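You operate a simulated robot arm through the tools that you are given. There is no shell and no other tool. Be economical: measure what you need, move in short steps, check, and stop when the job is done.

You are at the controls of a simulated two-armed robot. One attempt, no reset.

## Task
Build up the separator bowl, then close the hood and clamp it.
Fine: the discs go in the bowl, the cone on top of it, and the steel cap is screwed tight on the cone.

Only the result counts: the job must be done as asked and must still hold three seconds after the hand-in. Knocking over, shifting, dropping, spilling or breaking anything else fails it. Lids that push on must go on centred and level and be pressed home; caps that screw on are set level and turned clockwise until they are tight.

## Robot
Two 7-joint arms with two-finger parallel grippers on one trunk, on a base that drives. Base frame: it is fixed to the floor where the robot stands at the start and does not move with it; the origin is under the middle of the robot, x ahead of it, y to its left, z up; the surface under the hand at the start is at about z = 0.8. Readings come in m, degrees, newtons and seconds.
The left shoulder is at the start at [0.07, 0.134, 1.101], the right one opposite. With the tool pointing down near the work surface each hand reaches from about 0.18 to 0.64 m from the robot's upright axis, wherever it stands, measured 20 degrees to its own side. Places, roughly: hood [1, 0.8, 1.1]; hood clamp [0.3, 0.7, 0.8]; inside of the steel bowl [0.6, 0.8, 0.8]; separator [0.6, 0.7, 0.6]; separator main switch [0.3, -0.5, 1]; top of the steel bowl [0.6, 0.8, 0.9]. Payload 1.57 kg a hand.
Tool frame (each hand has its own): the origin (TCP) lies between the finger pads and is the grasp point; the fingertips stand 0.03 m ahead of it; z points along the fingers, y is the line along which they close. The gripper opens to 0.08 m. The fingers are 0.017 m wide and 0.012 m thick; the gripper's body (0.04 by 0.082 m) begins 0.08 m behind the TCP.
Orientation is told as [roll, pitch, yaw] about the base's x, y, z axes, in that order, counted from this pose: with the fingers straight down and closing along the base's y, the tool's x points along the base's -x, its y along +y and its z along -z.

## Interface
- The arms move only by the tool jog_arm. It takes "left_series", "right_series" or both (then of equal length, played together; a hand with none holds still); each is text: rows parted by semicolons, each of 7 numbers parted by spaces: the turn, a rotation vector about the tool's x, y, z in degrees, then the shift along the tool's x, y, z in m, then the closure, from 0 (fully open) to 1 (shut). In form: wx wy wz x y z claw; .... A call has 1 to 12 rows; each row shifts and turns the commanded pose from where the row before left it, along the tool's axes as they then stand. Rows are played at 5 a second. More than 0.05 m and 8.6 degrees between two rows, or a gripper value outside its range, and nothing of the call is played. Where a pose cannot be reached the arm comes as near as it can. A force on the tool above 40 N (or 10 N above the force at the start of the call, whichever is more), or a blocked arm, ends the call early, and 0.2 s more pass. Each finger travels about 0.153 m/s and halts on what it meets, pressing with about 22 N; the grip force reading is that of the motor and also rises with nothing between the fingers. The clock runs only during rows and for 0.2 s after the last one: add rows that do not move to give the fingers time. The reply holds the time, the measured pose of the TCP, the force on the tool along the base axes, the opening and the grip force, in the units named above and with some noise, with the torque about the TCP (base axes, N m) and any sound that the robot's microphone picked up.
- Cameras (640 x 400 px; columns grow to the right, rows downward): "scene" is now at [0.1495, 0.0042, 1.3382]; the picture's right is [-0.03, -1.00, 0.00], its down [-0.61, 0.02, -0.79] and it looks along [0.79, -0.03, -0.61] (base axes); focal length 214 px, centre (320, 200). "left" rides on the left gripper at [0.072, 0.007, -0.122] in its tool frame; the picture's right is [-0.09, 1.00, 0.00], its down [-0.84, -0.08, -0.54] and it looks along [-0.54, -0.05, 0.84] (tool axes); focal length 238 px, centre (320, 200). "right" rides on the right gripper at [0.072, -0.007, -0.122] in its tool frame; the picture's right is [0.09, 1.00, 0.00], its down [-0.84, 0.08, -0.54] and it looks along [-0.54, 0.05, 0.84] (tool axes); focal length 238 px, centre (320, 200). There is no depth. A picture from a camera that has moved, and an enlarged one, comes with that camera's place and axes in the base frame and with its lens. The place of the scene camera against the robot may be out by one fixed shift of up to 0.025 m in any direction.
- snapshot(camera): a new picture of that camera. No time passes.
- slide_trunk(by): slides the trunk up (or, below 0, down) by that many m; the arms and the scene camera ride with it, the base frame stays. It gives what a move gives, with no picture.
- drive_base(legs): drives the robot by 1 to 6 legs, each [ahead, left, turn to the left] in m, m and degrees, along the robot's own axes; the way and the turn of a leg run together, so that a leg with both is an arc; at most 1.5 m and 180 degrees a leg. The arms and the cameras ride along, it lands a little off, and it stops where it bumps. It gives what a move gives.
- turn_head(pan, tilt): turns the head with the scene camera to pan (to the left, within 86 degrees either way) and tilt (down, from -29 to 69), counted from straight ahead of the robot. It gives what a move gives.
- zoom(camera, box): a new picture of the part [left, top, right, bottom] of that camera's present view, enlarged. No time passes.
- job_done(): hands the job in; it is judged then, once.

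Go step by step. Nothing tells you exact positions but the pictures and the camera data: compare them with the known pose of the tool, close in by small moves and look again before you grip or let go. The budget is 120 turns and 88 pictures, counting those below and the enlarged ones. Unless the task says otherwise, let go and move clear before handing in, and close with one line.

The tools are called after ">>>" as name(argument=value, ...) on one line, values as JSON. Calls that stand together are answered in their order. jog_arm: Moves the arms, as the interface text tells. Its arguments: {"type":"object","properties":{"left_series":{"type":"string"},"right_series":{"type":"string"}},"required":[]} The other tools are called the same way: slide_trunk (by) slides the trunk up or down; drive_base (legs) drives the base; turn_head (pan, tilt) turns the head that bears the scene camera; snapshot (camera) takes a picture; zoom (camera, box) takes an enlarged picture of a part of a camera's view; job_done () hands the job in.

At the start:

```text
clock: 0.0
left_tool_pos: [0.3221, 0.4323, 1.1212]
left_ee_rot: [0.0, 0.0, 0.0]
left_contact_force: [0.2, 0.1, 0.0]
left_torque: [-0.05, 0.02, -0.02]
left_opening: 0.0798
left_grasp_force: 0.2
right_tool_pos: [0.3838, 0.0659, 1.199]
right_ee_rot: [-0.1, -0.1, 0.0]
right_contact_force: [-0.6, 1.3, -0.5]
right_torque: [-0.02, 0.02, -0.05]
right_opening: 0.0802
right_grasp_force: 0.1
trunk travel left (down, up): [-0.675, 0.265]
robot x, y, heading: [-0.0011, -0.0025, 0.1]
head pan, tilt: [-1.9, 37.9]
```

scene: 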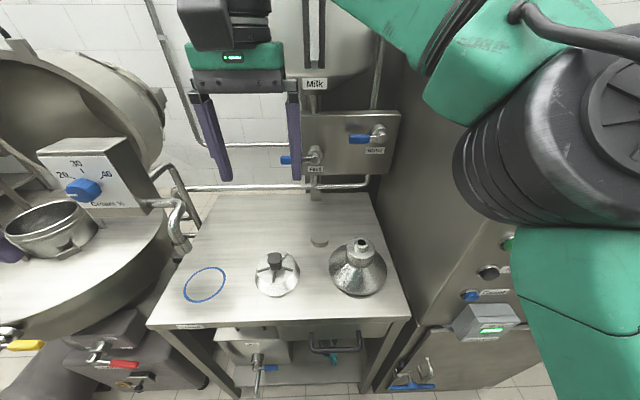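
right: 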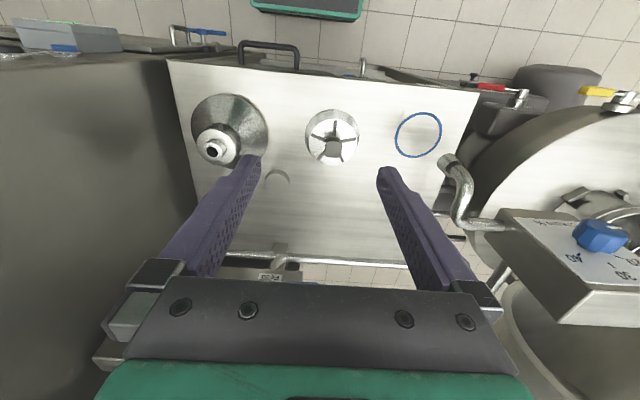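
left: 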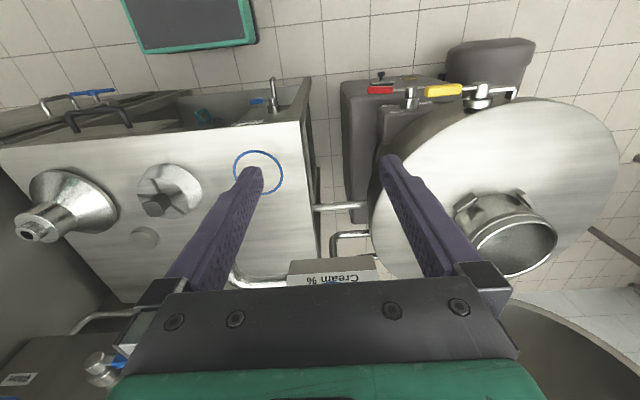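

I see a table with a blue ring, something disc-like with a dark knob, a cone and a small round item; the separator with its open bowl is to the left. I'll look closer first.

>>> zoom(camera="scene", box=[160, 200, 420, 362])

>>> turn_head(pan=50, tilt=35)

>>> snapshot(camera="scene")

```text
2.46 times, centred on (290, 281) of scene
camera zoom: at [0.1495, 0.0042, 1.3382], right [-0.03, -1.0, 0.0], down [-0.61, 0.02, -0.79], along [0.79, -0.03, -0.61], focal length 528 px, centre (394, 1)
```

zoom: 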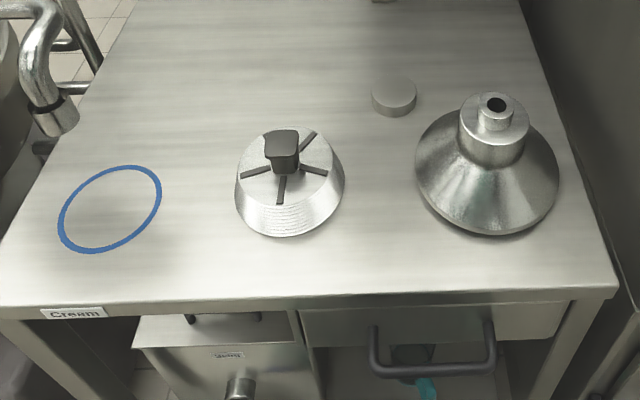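

```text
clock: 1.2
left_tool_pos: [0.3224, 0.4335, 1.1214]
left_ee_rot: [0.0, 0.0, -0.1]
left_contact_force: [0.0, 0.0, -1.1]
left_torque: [0.0, -0.03, -0.02]
left_opening: 0.0796
left_grasp_force: 0.1
right_tool_pos: [0.3842, 0.0662, 1.1992]
right_ee_rot: [0.0, 0.1, 0.0]
right_contact_force: [-0.4, -0.2, 0.1]
right_torque: [-0.01, -0.01, 0.0]
right_opening: 0.08
right_grasp_force: 0.2
trunk travel left (down, up): [-0.675, 0.265]
robot x, y, heading: [0.0002, -0.0012, 0.0]
head pan, tilt: [50.0, 35.0]
```

```text
83 pictures are left
camera scene: at [0.1199, 0.0744, 1.3427], right [0.77, -0.64, 0.0], down [-0.37, -0.44, -0.82], along [0.53, 0.63, -0.57], focal length 214 px, centre (320, 200)
```

scene: 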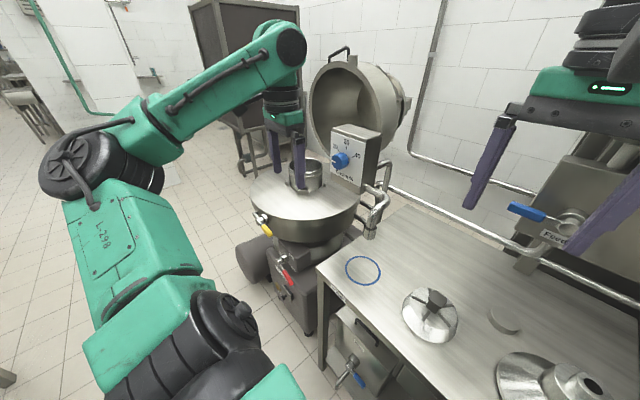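

>>> zoom(camera="scene", box=[220, 60, 420, 185])

>>> zoom(camera="scene", box=[230, 160, 400, 290])

>>> zoom(camera="left", box=[320, 40, 620, 300])

>>> zoom(camera="right", box=[170, 60, 480, 260])

```text
3.20 times, centred on (320, 122) of scene
camera zoom: at [0.1199, 0.0744, 1.3427], right [0.77, -0.64, 0.0], down [-0.37, -0.44, -0.82], along [0.53, 0.63, -0.57], focal length 686 px, centre (320, 448)
```

zoom: 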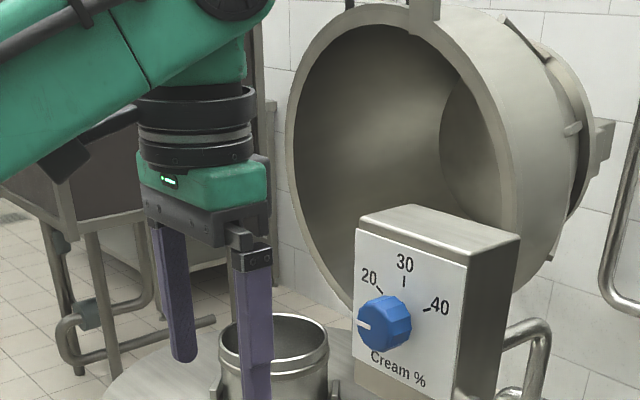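

```text
3.08 times, centred on (315, 225) of scene
camera zoom: at [0.1199, 0.0744, 1.3427], right [0.77, -0.64, 0.0], down [-0.37, -0.44, -0.82], along [0.53, 0.63, -0.57], focal length 660 px, centre (335, 123)
```

zoom: 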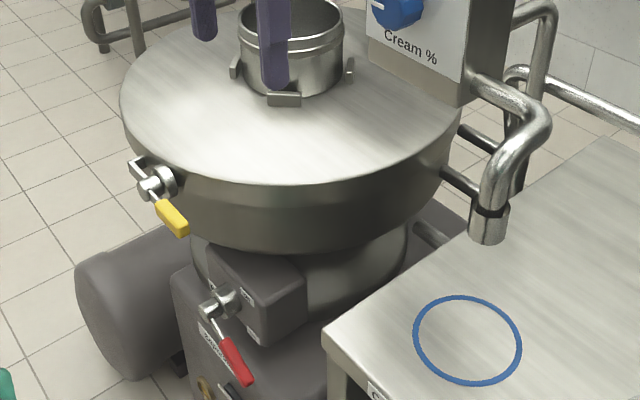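

```text
1.54 times, centred on (470, 170) of left
camera zoom: at [0.2507, 0.4404, 1.2429], right [0.09, 1.0, 0.0], down [0.84, -0.08, 0.54], along [0.54, -0.05, -0.84], focal length 367 px, centre (89, 246)
```

zoom: 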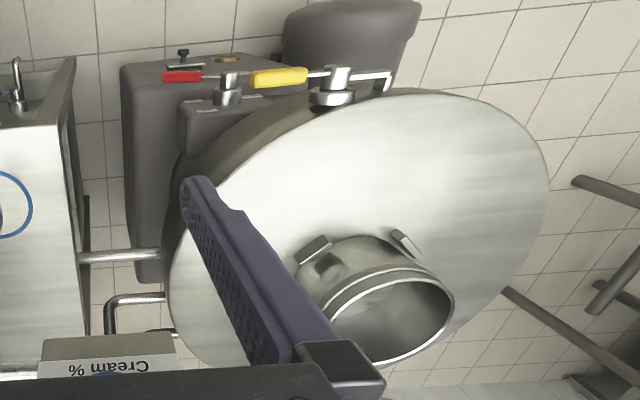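

```text
2.00 times, centred on (325, 160) of right
camera zoom: at [0.3114, 0.0602, 1.322], right [-0.09, 1.0, 0.0], down [0.84, 0.08, 0.54], along [0.54, 0.05, -0.84], focal length 477 px, centre (310, 280)
```

zoom: 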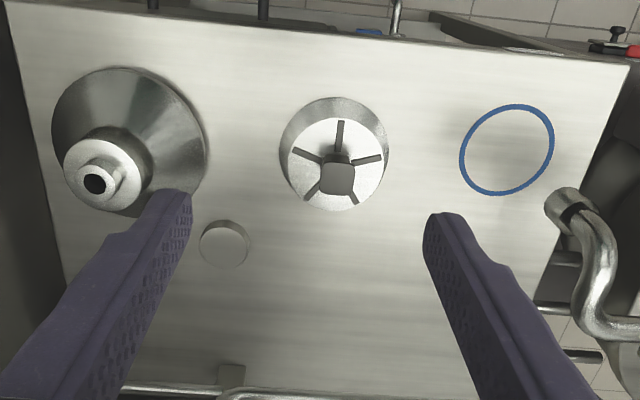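

The disc stack (with a dark knob) is near (0.46, 0.10), the cone near (0.48, -0.12), the cap near (0.59, -0.02), and the bowl near (0.62, 0.80). I'll bring the left hand over the stack and the right over the cone and look closer.

>>> jog_arm(left_series="0 0 0 -0.013 -0.047 0 0;0 0 0 -0.013 -0.047 0 0;0 0 0 -0.013 -0.047 0 0;0 0 0 -0.013 -0.047 0 0;0 0 0 -0.013 -0.047 0 0;0 0 0 -0.013 -0.047 0 0", right_series="0 0 0 -0.003 -0.031 0.017 0;0 0 0 -0.003 -0.031 0.017 0;0 0 0 -0.003 -0.031 0.017 0;0 0 0 -0.003 -0.031 0.017 0;0 0 0 -0.003 -0.031 0.017 0;0 0 0 -0.003 -0.031 0.017 0")

>>> snapshot(camera="left")

>>> snapshot(camera="right")

```text
clock: 2.8
left_tool_pos: [0.3814, 0.1807, 1.1261]
left_ee_rot: [-1.4, -0.9, 0.6]
left_contact_force: [0.1, 0.6, -0.3]
left_torque: [-0.09, 0.0, -0.02]
left_opening: 0.0801
left_grasp_force: 0.0
right_tool_pos: [0.3833, -0.0889, 1.107]
right_ee_rot: [-1.5, -1.5, 1.5]
right_contact_force: [-0.5, -0.1, -0.4]
right_torque: [0.02, 0.0, -0.02]
right_opening: 0.0799
right_grasp_force: 0.1
trunk travel left (down, up): [-0.675, 0.265]
robot x, y, heading: [-0.0012, 0.0029, 0.2]
head pan, tilt: [50.0, 35.0]
stopped in row 6 (left hand): the arm was blocked; the commanded pose is now the measured one
```

```text
78 pictures are left
camera left: at [0.3081, 0.1895, 1.2451], right [0.08, 1.0, -0.02], down [0.83, -0.06, 0.56], along [0.55, -0.07, -0.83], focal length 238 px, centre (320, 200)
```

left: 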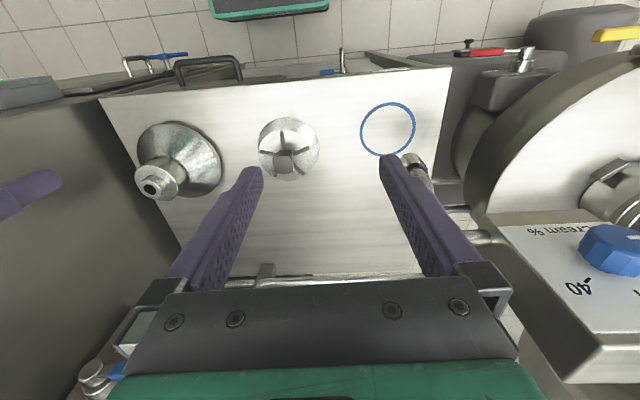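

```text
77 pictures are left
camera right: at [0.3071, -0.0919, 1.229], right [-0.12, 0.99, -0.03], down [0.82, 0.11, 0.56], along [0.56, 0.04, -0.83], focal length 238 px, centre (320, 200)
```

right: 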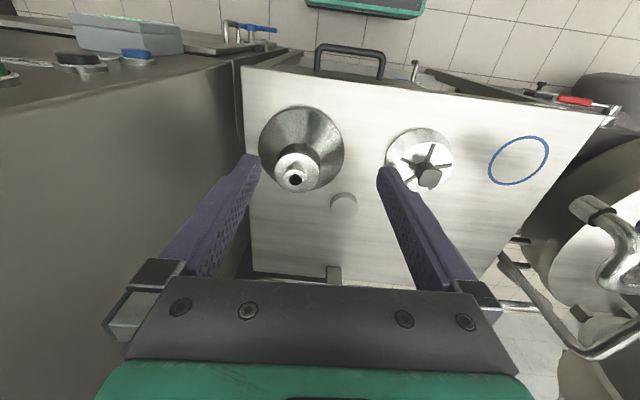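

The left arm was blocked, maybe by the other arm; I'll check with the scene camera.

>>> turn_head(pan=10, tilt=35)

>>> snapshot(camera="scene")

```text
clock: 3.9
left_tool_pos: [0.3822, 0.1802, 1.1259]
left_ee_rot: [-1.5, -0.9, 0.4]
left_contact_force: [-1.1, -0.3, -0.8]
left_torque: [0.0, -0.01, 0.02]
left_opening: 0.0798
left_grasp_force: 0.0
right_tool_pos: [0.3829, -0.0875, 1.1066]
right_ee_rot: [-1.6, -1.3, 1.2]
right_contact_force: [0.4, 0.1, -0.5]
right_torque: [-0.02, 0.03, -0.03]
right_opening: 0.08
right_grasp_force: 0.1
trunk travel left (down, up): [-0.675, 0.265]
robot x, y, heading: [-0.0005, 0.0041, 0.4]
head pan, tilt: [10.0, 35.0]
```

```text
76 pictures are left
camera scene: at [0.1288, 0.0555, 1.3443], right [0.18, -0.98, 0.03], down [-0.55, -0.12, -0.83], along [0.82, 0.13, -0.56], focal length 214 px, centre (320, 200)
```

scene: 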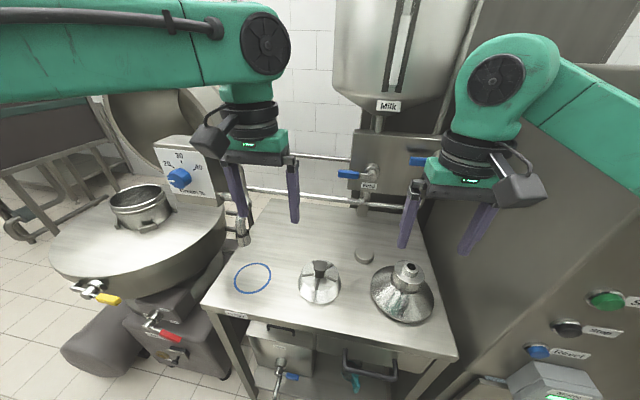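

The right elbow seems to be leaning on the tall cabinet at the right and tilting the robot slightly. I'll back that arm off, then drive left for room.

>>> jog_arm(right_series="0 0 0 0.01 0.03 0 0;0 0 0 0.01 0.03 0 0;0 0 0 0.0 0.03 -0.02 0;0 0 0 0 0 0 0", left_series="0 0 0 0 0.03 0 0;0 0 0 0 0.03 0 0;0 0 0 0 0.03 0 0;0 0 0 0 0 0 0")

>>> drive_base(legs=[[0, 0.2, 0]])

>>> snapshot(camera="scene")

```text
clock: 4.9
left_tool_pos: [0.3953, 0.2435, 1.1244]
left_ee_rot: [0.1, -0.2, 0.4]
left_contact_force: [0.6, 0.6, 0.0]
left_torque: [0.08, -0.07, 0.0]
left_opening: 0.0799
left_grasp_force: 0.0
right_tool_pos: [0.3764, -0.0263, 1.1188]
right_ee_rot: [0.0, -0.4, 0.9]
right_contact_force: [-0.1, -0.8, 0.2]
right_torque: [0.1, -0.05, 0.04]
right_opening: 0.0801
right_grasp_force: 0.1
trunk travel left (down, up): [-0.675, 0.265]
robot x, y, heading: [0.0019, 0.0041, 0.4]
head pan, tilt: [10.0, 35.0]
```

```text
clock: 6.5
left_tool_pos: [0.3991, 0.4417, 1.1224]
left_ee_rot: [0.0, 0.0, 0.2]
left_contact_force: [-0.5, -0.7, 0.1]
left_torque: [0.04, 0.01, 0.0]
left_opening: 0.0797
left_grasp_force: 0.1
right_tool_pos: [0.3788, 0.1715, 1.1182]
right_ee_rot: [-0.1, -0.2, 0.6]
right_contact_force: [0.0, 0.3, 0.1]
right_torque: [-0.02, -0.05, 0.03]
right_opening: 0.0799
right_grasp_force: 0.1
trunk travel left (down, up): [-0.675, 0.265]
robot x, y, heading: [-0.0021, 0.2012, 0.2]
head pan, tilt: [10.0, 35.0]
```

```text
75 pictures are left
camera scene: at [0.1499, 0.2222, 1.3427], right [0.18, -0.98, 0.0], down [-0.56, -0.1, -0.82], along [0.81, 0.14, -0.57], focal length 214 px, centre (320, 200)
```

scene: 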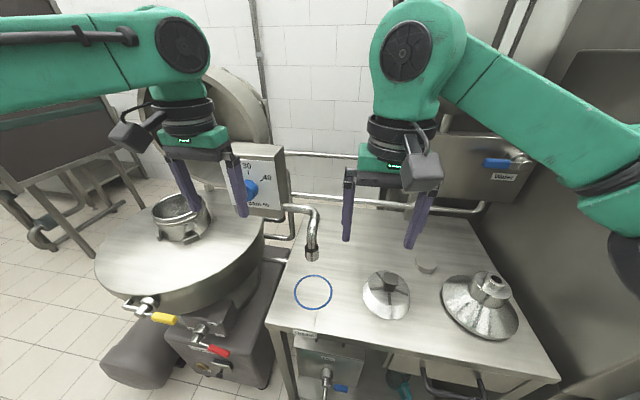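

The robot stands level now, with more room on the right. I'll bring the right hand above the disc stack for a close look.

>>> jog_arm(right_series="0 0 0 -0.01 -0.018 0.02 0;0 0 0 -0.01 -0.018 0.02 0;0 0 0 -0.01 -0.018 0.02 0;0 0 0 -0.01 -0.018 0.02 0;0 0 0 0 0 0 0")

>>> snapshot(camera="right")

```text
clock: 7.7
left_tool_pos: [0.3993, 0.4423, 1.1221]
left_ee_rot: [-0.1, 0.0, 0.1]
left_contact_force: [-0.3, -0.5, 0.7]
left_torque: [-0.01, -0.05, 0.0]
left_opening: 0.08
left_grasp_force: 0.1
right_tool_pos: [0.4195, 0.1014, 1.0378]
right_ee_rot: [0.0, -0.2, 0.5]
right_contact_force: [0.1, -0.5, -0.7]
right_torque: [-0.03, 0.01, -0.03]
right_opening: 0.0801
right_grasp_force: 0.0
trunk travel left (down, up): [-0.675, 0.265]
robot x, y, heading: [0.0, 0.1996, 0.1]
head pan, tilt: [10.0, 35.0]
```

```text
74 pictures are left
camera right: at [0.346, 0.095, 1.1608], right [-0.1, 0.99, 0.0], down [0.83, 0.09, 0.55], along [0.54, 0.05, -0.84], focal length 238 px, centre (320, 200)
```

right: 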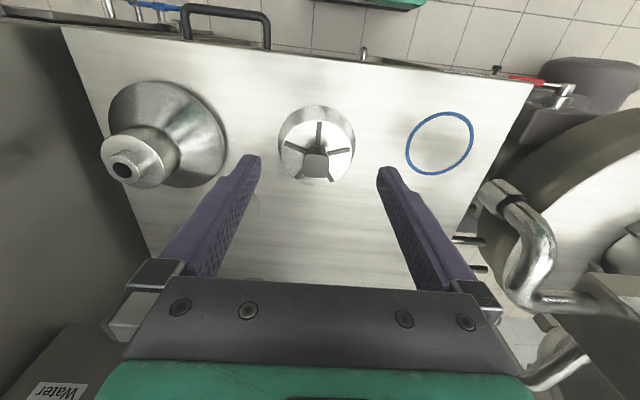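

>>> zoom(camera="right", box=[256, 95, 376, 195])

>>> zoom(camera="right", box=[90, 70, 250, 200])

>>> zoom(camera="scene", box=[350, 240, 540, 350])

```text
4.00 times, centred on (316, 145) of right
camera zoom: at [0.346, 0.095, 1.1608], right [-0.1, 0.99, 0.0], down [0.83, 0.09, 0.55], along [0.54, 0.05, -0.84], focal length 953 px, centre (336, 420)
```

zoom: 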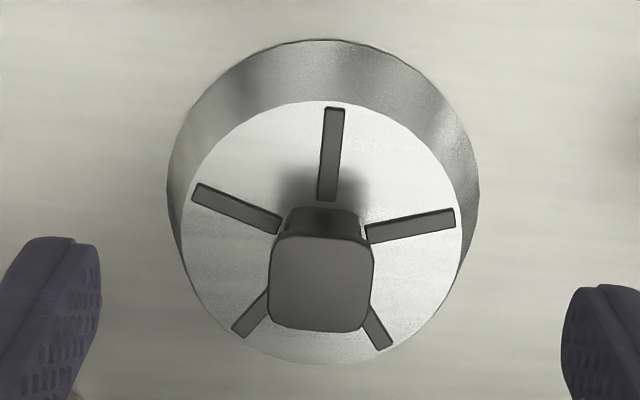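

```text
3.08 times, centred on (170, 135) of right
camera zoom: at [0.346, 0.095, 1.1608], right [-0.1, 0.99, 0.0], down [0.83, 0.09, 0.55], along [0.54, 0.05, -0.84], focal length 733 px, centre (782, 400)
```

zoom: 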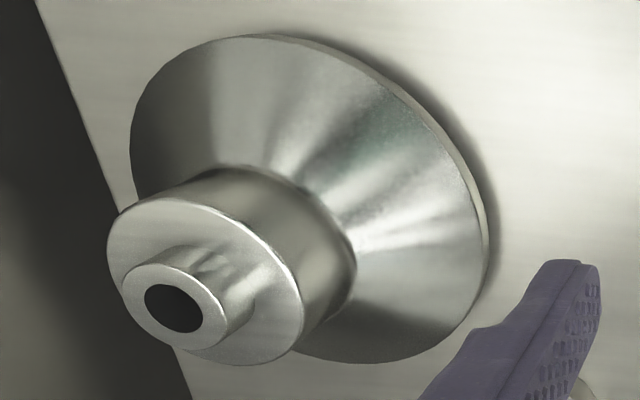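

```text
3.37 times, centred on (445, 295) of scene
camera zoom: at [0.1496, 0.2242, 1.3427], right [0.18, -0.98, 0.0], down [-0.56, -0.1, -0.82], along [0.81, 0.14, -0.57], focal length 722 px, centre (-101, -120)
```

zoom: 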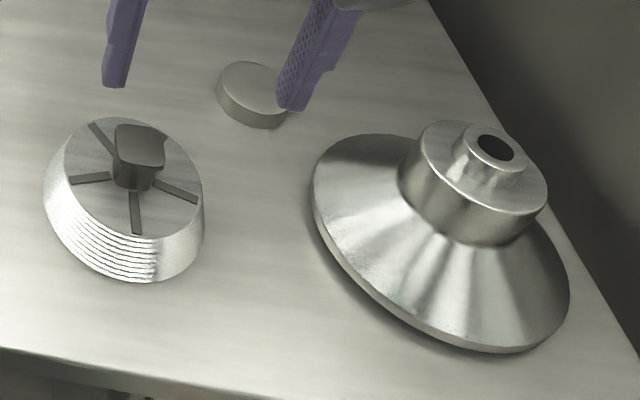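

The stack's centre is about (0.468, 0.100), its knob about 30 mm square with its top at z≈0.895. I'll move down over it and check before gripping.

>>> jog_arm(right_series="0 0 0 -0.024 0 0.03 0;0 0 0 -0.0245 -0.001 0.03 0;0 0 0 0 0 0.025 0;0 0 0 0 0 0 0")

>>> snapshot(camera="right")

>>> snapshot(camera="scene")

```text
clock: 8.7
left_tool_pos: [0.3992, 0.4412, 1.1225]
left_ee_rot: [-0.2, 0.0, 0.2]
left_contact_force: [0.0, 0.6, -0.2]
left_torque: [0.0, 0.01, -0.02]
left_opening: 0.0803
left_grasp_force: 0.1
right_tool_pos: [0.4674, 0.1002, 0.953]
right_ee_rot: [-0.1, -0.1, 0.6]
right_contact_force: [0.0, -0.2, -0.2]
right_torque: [-0.01, -0.04, 0.0]
right_opening: 0.0802
right_grasp_force: 0.0
trunk travel left (down, up): [-0.675, 0.265]
robot x, y, heading: [0.0052, 0.1973, 0.3]
head pan, tilt: [10.0, 35.0]
```

```text
70 pictures are left
camera right: at [0.395, 0.0941, 1.0749], right [-0.1, 0.99, 0.0], down [0.83, 0.09, 0.54], along [0.54, 0.05, -0.84], focal length 238 px, centre (320, 200)
```

right: 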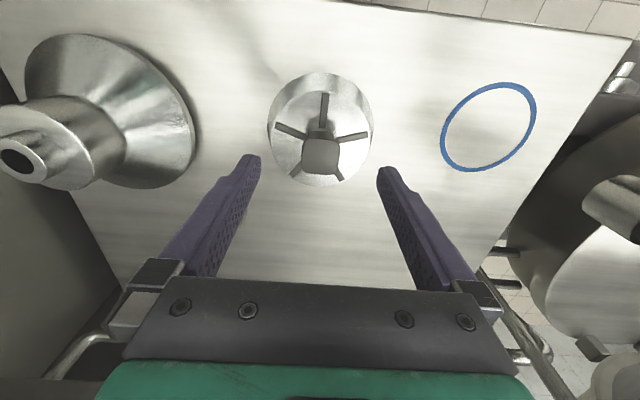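

```text
69 pictures are left
camera scene: at [0.15, 0.2235, 1.3427], right [0.18, -0.98, 0.0], down [-0.56, -0.1, -0.82], along [0.81, 0.14, -0.57], focal length 214 px, centre (320, 200)
```

scene: 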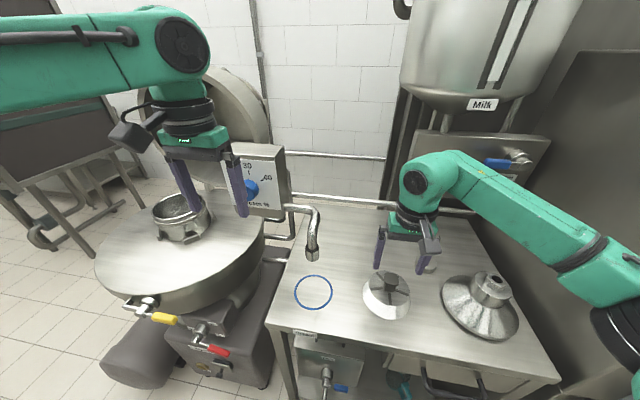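

The check agrees: knob at (0.469, 0.101), top z≈0.893. Going down and gripping.

>>> jog_arm(right_series="0 0 0 -0.0015 0.0 0.03 0;0 0 0 0 0.0005 0.022 0;0 0 0 0 0 0.01 0;0 0 0 0 0 0 0")

>>> snapshot(camera="right")

```text
clock: 9.7
left_tool_pos: [0.3989, 0.4403, 1.1212]
left_ee_rot: [0.0, -0.1, 0.2]
left_contact_force: [-0.1, -0.5, -0.4]
left_torque: [-0.02, -0.03, -0.01]
left_opening: 0.0799
left_grasp_force: 0.0
right_tool_pos: [0.4688, 0.1002, 0.8907]
right_ee_rot: [-0.1, -0.2, 0.6]
right_contact_force: [0.8, -0.4, 0.3]
right_torque: [0.02, 0.0, 0.03]
right_opening: 0.0798
right_grasp_force: 0.1
trunk travel left (down, up): [-0.675, 0.265]
robot x, y, heading: [-0.0017, 0.1992, -0.0]
head pan, tilt: [10.0, 35.0]
```

```text
68 pictures are left
camera right: at [0.3966, 0.0937, 1.0137], right [-0.1, 0.99, 0.0], down [0.83, 0.09, 0.55], along [0.54, 0.05, -0.84], focal length 238 px, centre (320, 200)
```

right: 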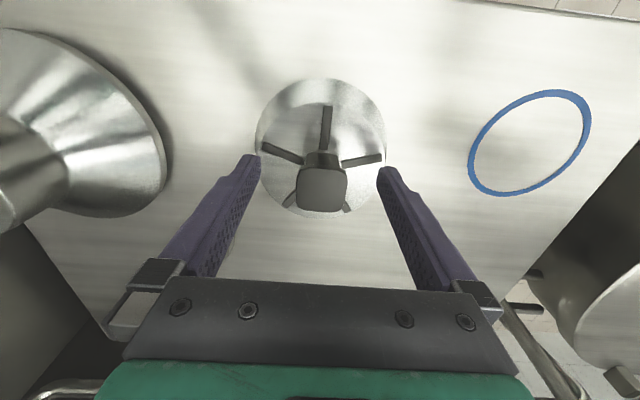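

The knob is centred between the fingers. Close and lift slightly.

>>> jog_arm(right_series="0 0 0 0 0 0 1;0 0 0 0 0 0 1;0 0 0 0 0 0 1")

>>> jog_arm(right_series="0 0 0 0 0 -0.015 1;0 0 0 0 0 -0.03 1;0 0 0 0 0 -0.03 1;0 0 0 0 0 -0.03 1;0 0 0 0 0 0 1")

>>> snapshot(camera="right")

```text
clock: 10.5
left_tool_pos: [0.3991, 0.442, 1.1222]
left_ee_rot: [-0.1, -0.1, 0.1]
left_contact_force: [0.5, 0.1, 0.1]
left_torque: [-0.01, 0.01, -0.02]
left_opening: 0.0801
left_grasp_force: 0.0
right_tool_pos: [0.4695, 0.1005, 0.8916]
right_ee_rot: [0.0, -0.3, 0.6]
right_contact_force: [-1.5, 1.7, 0.1]
right_torque: [0.02, -0.13, 0.09]
right_opening: 0.0379
right_grasp_force: 21.4
trunk travel left (down, up): [-0.675, 0.265]
robot x, y, heading: [-0.003, 0.2014, 0.2]
head pan, tilt: [10.0, 35.0]
```

```text
clock: 11.7
left_tool_pos: [0.4, 0.4407, 1.121]
left_ee_rot: [-0.1, 0.1, 0.2]
left_contact_force: [-0.6, -0.5, 0.0]
left_torque: [-0.03, 0.01, 0.01]
left_opening: 0.0802
left_grasp_force: 0.2
right_tool_pos: [0.4722, 0.102, 0.9967]
right_ee_rot: [-0.1, -0.1, 0.6]
right_contact_force: [-0.3, -0.5, -7.6]
right_torque: [-0.01, 0.11, 0.02]
right_opening: 0.0378
right_grasp_force: 22.2
trunk travel left (down, up): [-0.675, 0.265]
robot x, y, heading: [0.0006, 0.201, 0.2]
head pan, tilt: [10.0, 35.0]
```

```text
67 pictures are left
camera right: at [0.3985, 0.0948, 1.119], right [-0.1, 0.99, 0.0], down [0.83, 0.09, 0.54], along [0.54, 0.05, -0.84], focal length 238 px, centre (320, 200)
```

right: 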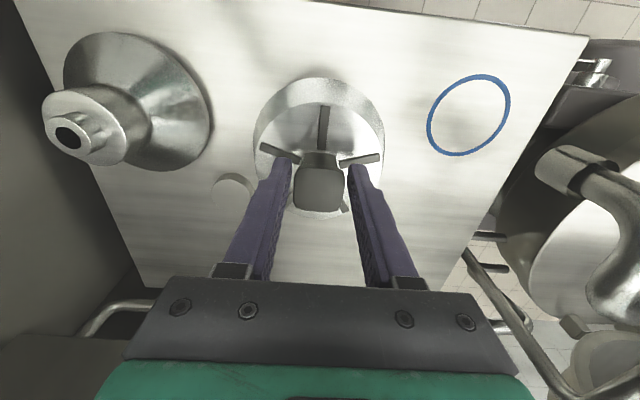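

The stack is held (about 0.75 kg). The "Cream %" box stands near (0.47, 0.42, 1.1), so I'll raise and pull both hands back before driving left.

>>> jog_arm(right_series="0 0 0 0.03 0 -0.025 1;0 0 0 0.04 0 -0.025 1;0 0 0 0.04 0 -0.025 1;0 0 0 0.04 0 -0.025 1;0 0 0 0.04 0 0 1;0 0 0 0 0 0 1", left_series="0 0 0 0.03 0 0 0;0 0 0 0.03 0.01 0 0;0 0 0 0.03 0.01 0 0;0 0 0 0.02 0.01 0 0;0 0 0 0 0.01 0 0;0 0 0 0 0 0 0")

>>> turn_head(pan=40, tilt=35)

>>> snapshot(camera="scene")

```text
clock: 13.1
left_tool_pos: [0.2914, 0.4814, 1.1213]
left_ee_rot: [-0.2, 0.1, 0.2]
left_contact_force: [0.7, 0.1, -0.2]
left_torque: [-0.02, -0.01, -0.04]
left_opening: 0.0798
left_grasp_force: 0.0
right_tool_pos: [0.2811, 0.101, 1.0954]
right_ee_rot: [-0.1, 0.0, 0.6]
right_contact_force: [0.1, -0.4, -7.9]
right_torque: [-0.01, 0.09, -0.02]
right_opening: 0.0377
right_grasp_force: 22.5
trunk travel left (down, up): [-0.675, 0.265]
robot x, y, heading: [0.0007, 0.2001, -0.0]
head pan, tilt: [10.0, 35.0]
```

```text
clock: 14.0
left_tool_pos: [0.2899, 0.4818, 1.1222]
left_ee_rot: [-0.1, 0.1, 0.2]
left_contact_force: [0.2, 0.4, -0.7]
left_torque: [-0.04, 0.01, 0.04]
left_opening: 0.08
left_grasp_force: 0.1
right_tool_pos: [0.2813, 0.0999, 1.0964]
right_ee_rot: [-0.2, -0.3, 0.7]
right_contact_force: [0.7, -0.1, -7.7]
right_torque: [-0.05, 0.04, 0.0]
right_opening: 0.0379
right_grasp_force: 22.1
trunk travel left (down, up): [-0.675, 0.265]
robot x, y, heading: [0.0033, 0.2005, 0.5]
head pan, tilt: [40.0, 35.0]
```

```text
66 pictures are left
camera scene: at [0.1313, 0.2643, 1.3426], right [0.64, -0.77, 0.0], down [-0.44, -0.37, -0.82], along [0.63, 0.53, -0.57], focal length 214 px, centre (320, 200)
```

scene: 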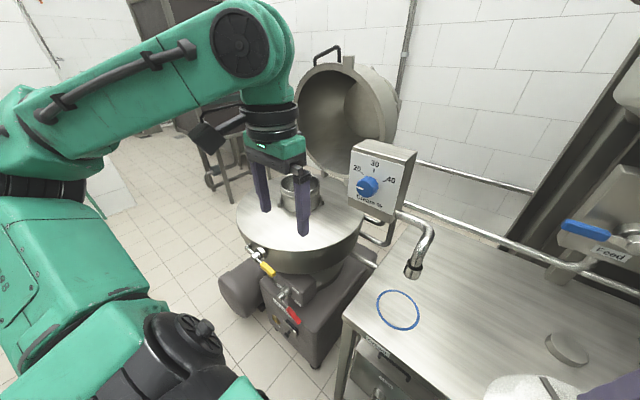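

The way to the left looks clear. Driving left to stand in front of the separator.

>>> drive_base(legs=[[-0.02, 0.65, 0]])

>>> turn_head(pan=0, tilt=35)

>>> snapshot(camera="scene")

```text
clock: 17.6
left_tool_pos: [0.2698, 1.1331, 1.1219]
left_ee_rot: [-0.2, 0.1, -0.1]
left_contact_force: [0.0, -0.5, 0.0]
left_torque: [-0.02, 0.02, 0.0]
left_opening: 0.0801
left_grasp_force: 0.1
right_tool_pos: [0.2591, 0.7522, 1.0963]
right_ee_rot: [-0.1, -0.2, 0.4]
right_contact_force: [-0.3, 0.4, -7.9]
right_torque: [0.0, 0.08, -0.03]
right_opening: 0.0379
right_grasp_force: 22.4
trunk travel left (down, up): [-0.675, 0.265]
robot x, y, heading: [-0.0182, 0.8539, -0.1]
head pan, tilt: [40.0, 35.0]
```

```text
clock: 18.7
left_tool_pos: [0.2697, 1.1328, 1.1228]
left_ee_rot: [-0.1, 0.1, 0.0]
left_contact_force: [-0.1, -0.4, -0.6]
left_torque: [-0.02, 0.01, 0.02]
left_opening: 0.08
left_grasp_force: 0.1
right_tool_pos: [0.2604, 0.7519, 1.0957]
right_ee_rot: [-0.1, -0.1, 0.5]
right_contact_force: [-0.9, -1.1, -7.6]
right_torque: [0.0, 0.07, 0.01]
right_opening: 0.0377
right_grasp_force: 21.8
trunk travel left (down, up): [-0.675, 0.265]
robot x, y, heading: [-0.0219, 0.8541, -0.0]
head pan, tilt: [0.0, 35.0]
```

```text
65 pictures are left
camera scene: at [0.1313, 0.861, 1.3426], right [0.0, -1.0, 0.0], down [-0.57, 0.0, -0.82], along [0.82, 0.0, -0.57], focal length 214 px, centre (320, 200)
```

scene: 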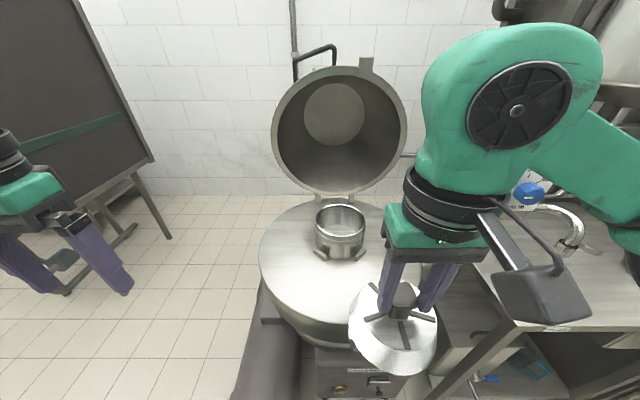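

The bowl is near (0.63, 0.80). I'll look with both the scene zoom and the right hand camera.

>>> zoom(camera="scene", box=[280, 190, 400, 270])

>>> snapshot(camera="right")

>>> snapshot(camera="left")

```text
5.00 times, centred on (340, 230) of scene
camera zoom: at [0.1313, 0.861, 1.3426], right [0.0, -1.0, 0.0], down [-0.57, 0.0, -0.82], along [0.82, 0.0, -0.57], focal length 1072 px, centre (220, 50)
```

zoom: 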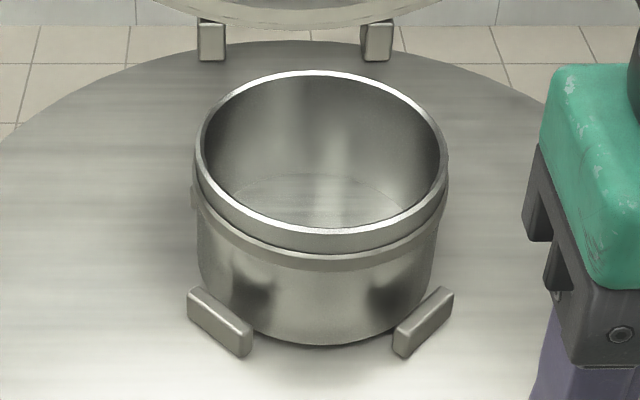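

```text
63 pictures are left
camera right: at [0.1869, 0.7462, 1.2189], right [-0.1, 0.99, 0.0], down [0.83, 0.08, 0.54], along [0.54, 0.05, -0.84], focal length 238 px, centre (320, 200)
```

right: 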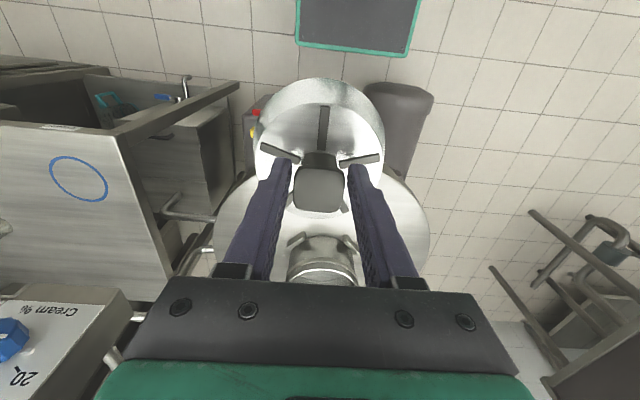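

```text
62 pictures are left
camera left: at [0.1979, 1.1415, 1.2434], right [0.09, 1.0, 0.0], down [0.84, -0.08, 0.54], along [0.54, -0.05, -0.84], focal length 238 px, centre (320, 200)
```

left: 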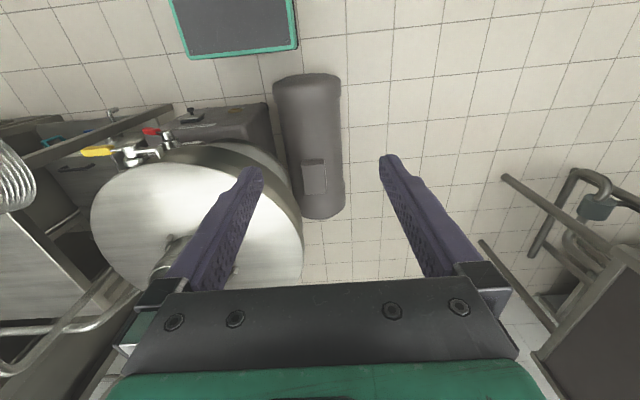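

The scene camera appears to read about 2 cm too far in x. I'll use the left hand camera, gripper closed, to triangulate the bowl rim.

>>> jog_arm(left_series="0 0 0 -0.0375 -0.01 0 1;0 0 0 -0.0375 -0.01 0 1;0 0 0 -0.0375 -0.01 0 1;0 0 0 -0.0375 -0.01 0 1;0 0 0 0 0 0 1;0 0 0 0 0 0 1")

>>> zoom(camera="left", box=[80, 130, 280, 290])

>>> jog_arm(left_series="0 0 0 0 0 0.03 1;0 0 0 -0.01 0.0 0.04 1;0 0 0 -0.01 0.0 0.03 1;0 0 0 0 0 0 1")

>>> zoom(camera="left", box=[40, 130, 240, 290])

```text
clock: 20.1
left_tool_pos: [0.4197, 1.0934, 1.121]
left_ee_rot: [-0.1, 0.1, 0.1]
left_contact_force: [0.2, -0.1, 0.1]
left_torque: [-0.04, -0.03, 0.0]
left_opening: 0.0
left_grasp_force: 21.6
right_tool_pos: [0.2587, 0.7527, 1.0963]
right_ee_rot: [-0.2, -0.2, 0.4]
right_contact_force: [-0.8, 0.5, -8.8]
right_torque: [0.01, 0.08, 0.01]
right_opening: 0.038
right_grasp_force: 22.0
trunk travel left (down, up): [-0.675, 0.265]
robot x, y, heading: [-0.0203, 0.8517, 0.2]
head pan, tilt: [0.0, 35.0]
```

```text
2.50 times, centred on (180, 210) of left
camera zoom: at [0.3477, 1.1016, 1.2435], right [0.09, 1.0, 0.0], down [0.84, -0.08, 0.54], along [0.54, -0.05, -0.84], focal length 596 px, centre (670, 175)
```

zoom: 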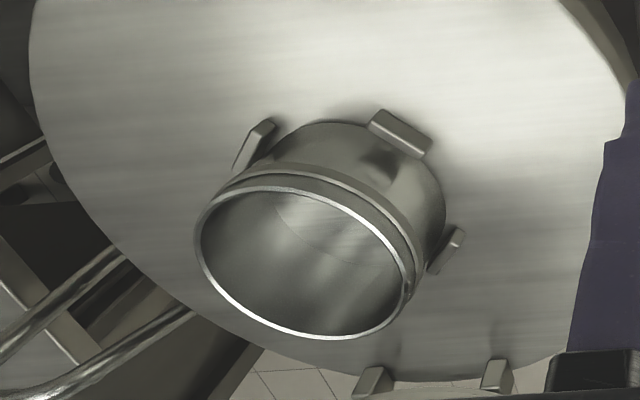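

```text
clock: 21.1
left_tool_pos: [0.4389, 1.0931, 1.0223]
left_ee_rot: [-0.1, 0.0, 0.1]
left_contact_force: [0.2, -0.2, -0.2]
left_torque: [-0.02, 0.0, 0.01]
left_opening: 0.0002
left_grasp_force: 21.1
right_tool_pos: [0.2589, 0.753, 1.096]
right_ee_rot: [-0.1, -0.2, 0.5]
right_contact_force: [0.2, -0.2, -8.5]
right_torque: [0.02, 0.04, 0.02]
right_opening: 0.0379
right_grasp_force: 21.7
trunk travel left (down, up): [-0.675, 0.265]
robot x, y, heading: [-0.0227, 0.8562, -0.1]
head pan, tilt: [0.0, 35.0]
```

```text
2.50 times, centred on (140, 210) of left
camera zoom: at [0.3678, 1.1016, 1.1425], right [0.09, 1.0, 0.0], down [0.84, -0.08, 0.54], along [0.54, -0.05, -0.84], focal length 596 px, centre (770, 175)
```

zoom: 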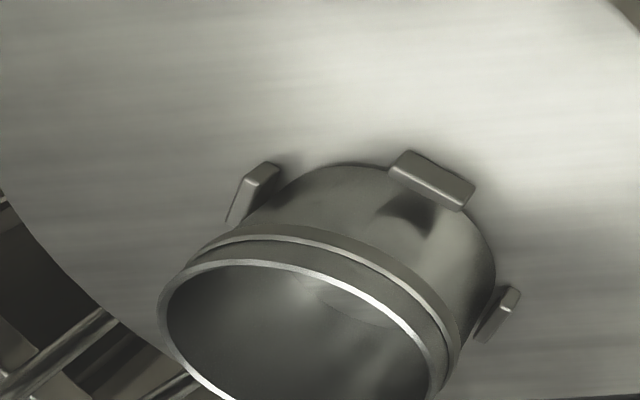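

The rim is about (0.62, 0.797), z≈0.9, inner radius ~74 mm. I'll drive forward 4 cm for reach and then bring the stack over the bowl, staying above the rim.

>>> drive_base(legs=[[0.045, 0.0, 0]])

>>> jog_arm(right_series="0 0 0 -0.04 0.005 0 1;0 0 0 -0.04 0.005 0 1;0 0 0 -0.04 0.005 0 1;0 0 0 -0.04 0.005 0 1;0 0 0 -0.04 0.005 0 1;0 0 0 -0.04 0.005 0 1;0 0 0 -0.04 0.007 0 1;0 0 0 -0.035 0.007 0.02 1;0 0 0 0 0 0.02 1;0 0 0 0 0 0 1", left_series="0 0 0 0.01 0 -0.03 1;0 0 0 0.01 0 -0.03 1;0 0 0 0.01 0 -0.03 1;0 0 0 0.01 0.0 0 1;0 0 0 0 0 0 1;0 0 0 0 0 0 1;0 0 0 0 0 0 1;0 0 0 0 0 0 1;0 0 0 0 0 0 1;0 0 0 0 0 0 1")

>>> snapshot(camera="right")

>>> snapshot(camera="scene")

>>> snapshot(camera="left")

```text
clock: 22.0
left_tool_pos: [0.4813, 1.0937, 1.024]
left_ee_rot: [-0.2, -0.3, 0.0]
left_contact_force: [-0.7, -0.9, -0.3]
left_torque: [-0.02, -0.03, 0.03]
left_opening: 0.0001
left_grasp_force: 20.8
right_tool_pos: [0.3007, 0.7524, 1.0975]
right_ee_rot: [-0.1, -0.3, 0.5]
right_contact_force: [-0.4, -0.1, -7.6]
right_torque: [-0.04, 0.04, 0.03]
right_opening: 0.0378
right_grasp_force: 21.8
trunk travel left (down, up): [-0.675, 0.265]
robot x, y, heading: [0.0273, 0.8542, -0.1]
head pan, tilt: [0.0, 35.0]
```

```text
clock: 24.2
left_tool_pos: [0.4439, 1.095, 1.111]
left_ee_rot: [-0.2, 0.1, 0.1]
left_contact_force: [-0.4, -0.1, -0.1]
left_torque: [-0.03, -0.04, 0.04]
left_opening: 0.0
left_grasp_force: 21.5
right_tool_pos: [0.5748, 0.7914, 1.0775]
right_ee_rot: [-0.2, -0.2, 0.5]
right_contact_force: [-0.1, 0.5, -7.9]
right_torque: [-0.01, 0.08, 0.0]
right_opening: 0.0378
right_grasp_force: 21.9
right hand out of reach, approached as far as the arm can: row 7, 8
trunk travel left (down, up): [-0.675, 0.265]
robot x, y, heading: [0.0232, 0.8591, 0.1]
head pan, tilt: [0.0, 35.0]
```

```text
59 pictures are left
camera right: at [0.5016, 0.7857, 1.1997], right [-0.1, 0.99, 0.0], down [0.83, 0.09, 0.54], along [0.54, 0.05, -0.84], focal length 238 px, centre (320, 200)
```

right: 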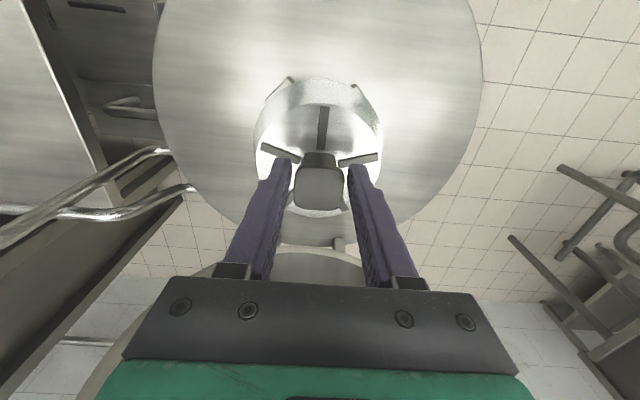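

```text
58 pictures are left
camera scene: at [0.1766, 0.863, 1.3425], right [0.0, -1.0, 0.0], down [-0.57, 0.0, -0.82], along [0.82, 0.0, -0.57], focal length 214 px, centre (320, 200)
```

scene: 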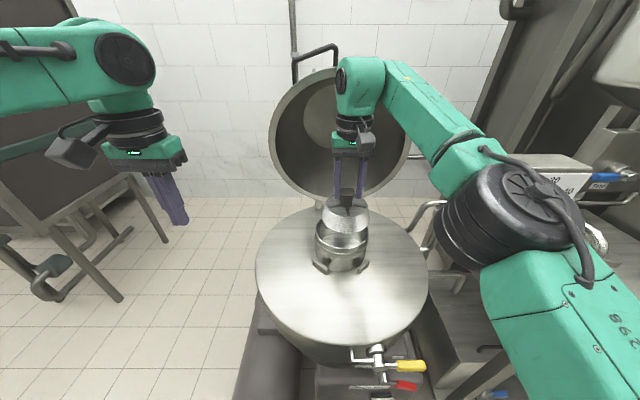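

```text
57 pictures are left
camera left: at [0.3734, 1.1034, 1.2325], right [0.09, 1.0, 0.0], down [0.84, -0.07, 0.54], along [0.54, -0.05, -0.84], focal length 238 px, centre (320, 200)
```

left: 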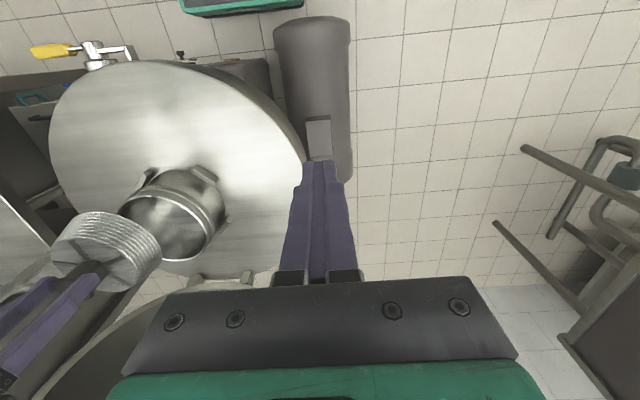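

The arm falls short at this height; raising the trunk lets the wrist sit level with the shoulder, so I'll raise it and then continue.

>>> slide_trunk(by=0.12)

>>> jog_arm(right_series="0 0 0 0 0 0.04 1;0 0 0 -0.01 0.002 0.04 1;0 0 0 -0.015 0.002 0.04 1;0 0 0 -0.02 0.003 0.02 1;0 0 0 0 0 0 1")

>>> snapshot(camera="left")

>>> snapshot(camera="right")

```text
clock: 25.7
left_tool_pos: [0.4458, 1.0931, 1.2301]
left_ee_rot: [-0.1, 0.2, 0.0]
left_contact_force: [-0.4, -0.3, 0.2]
left_torque: [-0.01, -0.01, 0.0]
left_opening: 0.0
left_grasp_force: 21.8
right_tool_pos: [0.5756, 0.7906, 1.1974]
right_ee_rot: [-0.1, -0.2, 0.5]
right_contact_force: [-0.3, -0.4, -8.1]
right_torque: [-0.01, 0.1, 0.01]
right_opening: 0.038
right_grasp_force: 22.1
trunk travel left (down, up): [-0.795, 0.145]
robot x, y, heading: [0.0233, 0.8554, -0.0]
head pan, tilt: [0.0, 35.0]
```

```text
clock: 26.9
left_tool_pos: [0.4451, 1.0922, 1.2312]
left_ee_rot: [0.0, 0.1, 0.0]
left_contact_force: [-0.1, -0.5, -0.1]
left_torque: [0.01, 0.0, -0.02]
left_opening: 0.0001
left_grasp_force: 21.2
right_tool_pos: [0.613, 0.7963, 1.0634]
right_ee_rot: [-0.1, -0.1, 0.5]
right_contact_force: [-0.4, -0.6, -8.0]
right_torque: [0.01, 0.11, 0.0]
right_opening: 0.0378
right_grasp_force: 21.8
right hand out of reach, approached as far as the arm can: row 4
trunk travel left (down, up): [-0.795, 0.145]
robot x, y, heading: [0.0237, 0.8545, 0.1]
head pan, tilt: [0.0, 35.0]
```

```text
56 pictures are left
camera left: at [0.3736, 1.1006, 1.3531], right [0.09, 1.0, 0.0], down [0.84, -0.08, 0.54], along [0.54, -0.05, -0.84], focal length 238 px, centre (320, 200)
```

left: 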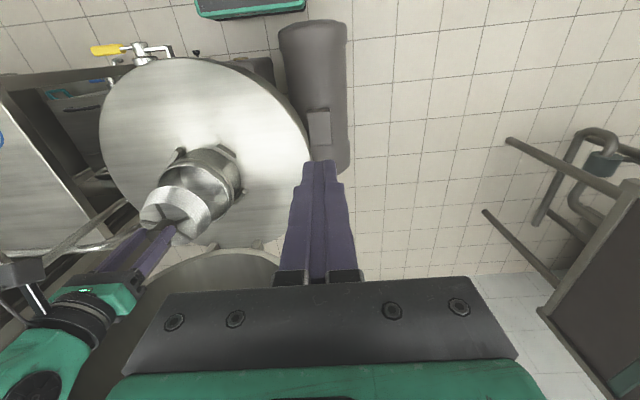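

```text
55 pictures are left
camera right: at [0.5399, 0.7896, 1.1861], right [-0.1, 0.99, 0.0], down [0.83, 0.09, 0.55], along [0.54, 0.05, -0.84], focal length 238 px, centre (320, 200)
```

right: 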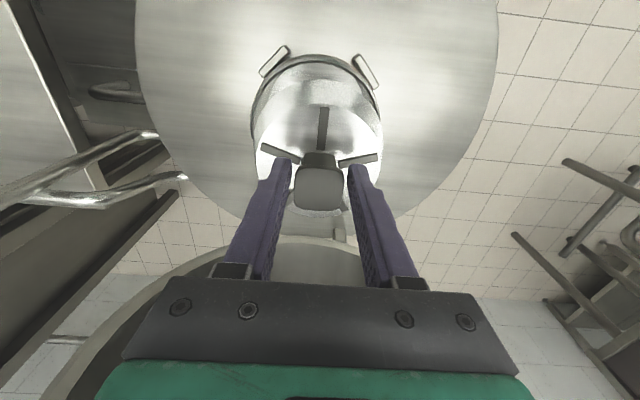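

Nearly over the bowl. Lowering to just above the rim and nudging forward 6 mm.

>>> jog_arm(right_series="0 0 0 -0.001 0.001 0.02 1;0 0 0 -0.003 0.001 0.02 1;0 0 0 -0.003 0.0 0.012 1;0 0 0 0 0 0 1")

>>> zoom(camera="left", box=[110, 130, 270, 270])

>>> zoom(camera="right", box=[220, 30, 420, 230])

>>> zoom(camera="scene", box=[280, 180, 420, 300])

```text
clock: 27.9
left_tool_pos: [0.4457, 1.0938, 1.2311]
left_ee_rot: [0.0, 0.2, 0.0]
left_contact_force: [-0.8, 0.6, -0.6]
left_torque: [0.01, -0.01, -0.03]
left_opening: 0.0
left_grasp_force: 21.3
right_tool_pos: [0.6162, 0.8006, 1.0239]
right_ee_rot: [-0.1, -0.3, 1.4]
right_contact_force: [0.2, 0.4, -8.0]
right_torque: [0.0, 0.13, 0.01]
right_opening: 0.0379
right_grasp_force: 22.2
right hand out of reach, approached as far as the arm can: row 2, 3
trunk travel left (down, up): [-0.795, 0.145]
robot x, y, heading: [0.0223, 0.8522, 0.2]
head pan, tilt: [0.0, 35.0]
```

```text
2.86 times, centred on (190, 200) of left
camera zoom: at [0.3745, 1.1018, 1.3526], right [0.09, 1.0, 0.0], down [0.84, -0.08, 0.54], along [0.54, -0.05, -0.84], focal length 681 px, centre (691, 200)
```

zoom: 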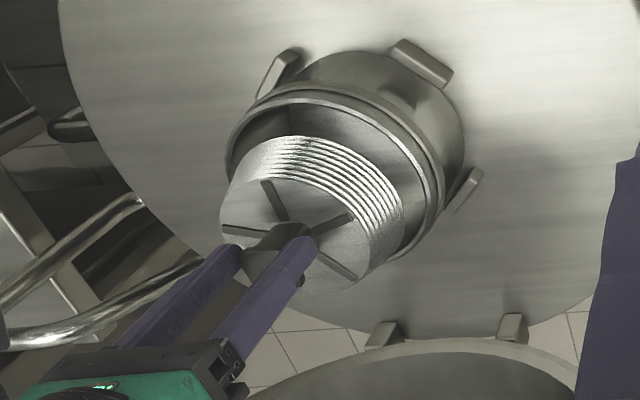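

```text
2.00 times, centred on (320, 130) of right
camera zoom: at [0.5426, 0.793, 1.1463], right [-0.12, 0.99, 0.0], down [0.83, 0.1, 0.55], along [0.54, 0.06, -0.84], focal length 477 px, centre (320, 340)
```

zoom: 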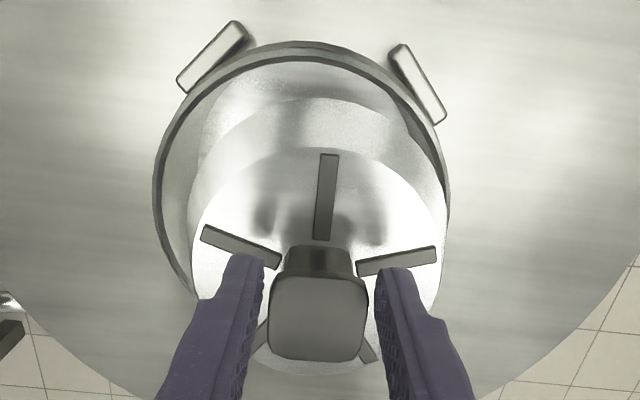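

```text
3.33 times, centred on (350, 240) of scene
camera zoom: at [0.1778, 0.8613, 1.4624], right [0.0, -1.0, 0.0], down [-0.57, 0.0, -0.82], along [0.82, 0.0, -0.57], focal length 715 px, centre (220, 67)
```

zoom: 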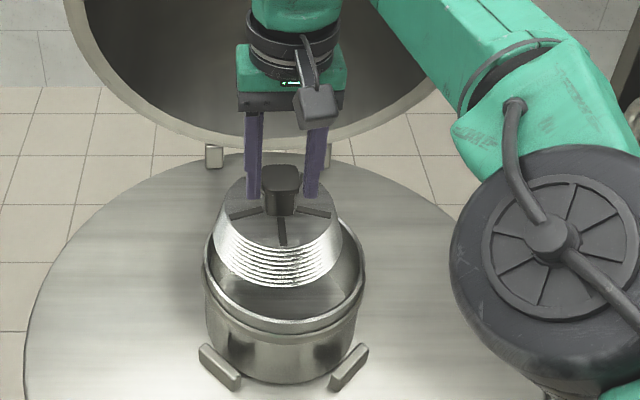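

Combining the views puts the bowl centre at about (0.626, 0.789), rim z≈0.89; the stack sits about 1 cm off. I'll drive 15 mm forward for reach and correct.

>>> drive_base(legs=[[0.015, -0.01, 0]])

>>> zoom(camera="right", box=[220, 30, 420, 230])

```text
clock: 28.7
left_tool_pos: [0.4578, 1.0865, 1.2318]
left_ee_rot: [-0.3, -0.2, 0.1]
left_contact_force: [-0.7, 0.2, -0.7]
left_torque: [-0.04, -0.05, 0.01]
left_opening: 0.0002
left_grasp_force: 20.7
right_tool_pos: [0.6278, 0.7933, 1.0263]
right_ee_rot: [-0.2, -0.5, 1.4]
right_contact_force: [-0.3, 0.2, -7.1]
right_torque: [0.01, 0.1, -0.03]
right_opening: 0.0382
right_grasp_force: 22.4
trunk travel left (down, up): [-0.795, 0.145]
robot x, y, heading: [0.0397, 0.8454, 0.1]
head pan, tilt: [0.0, 35.0]
```

```text
2.00 times, centred on (320, 130) of right
camera zoom: at [0.5539, 0.7855, 1.1486], right [-0.12, 0.99, 0.0], down [0.83, 0.1, 0.55], along [0.55, 0.06, -0.84], focal length 477 px, centre (320, 340)
```

zoom: 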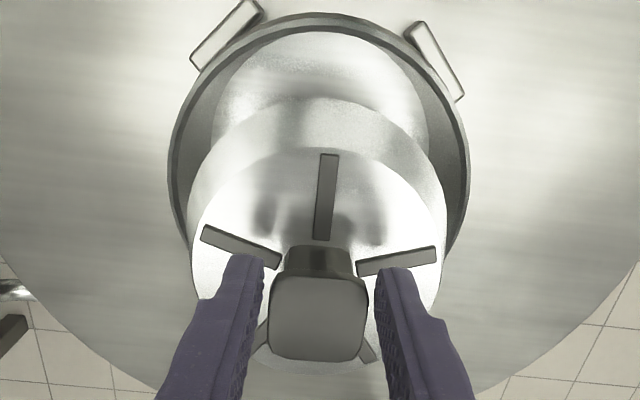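

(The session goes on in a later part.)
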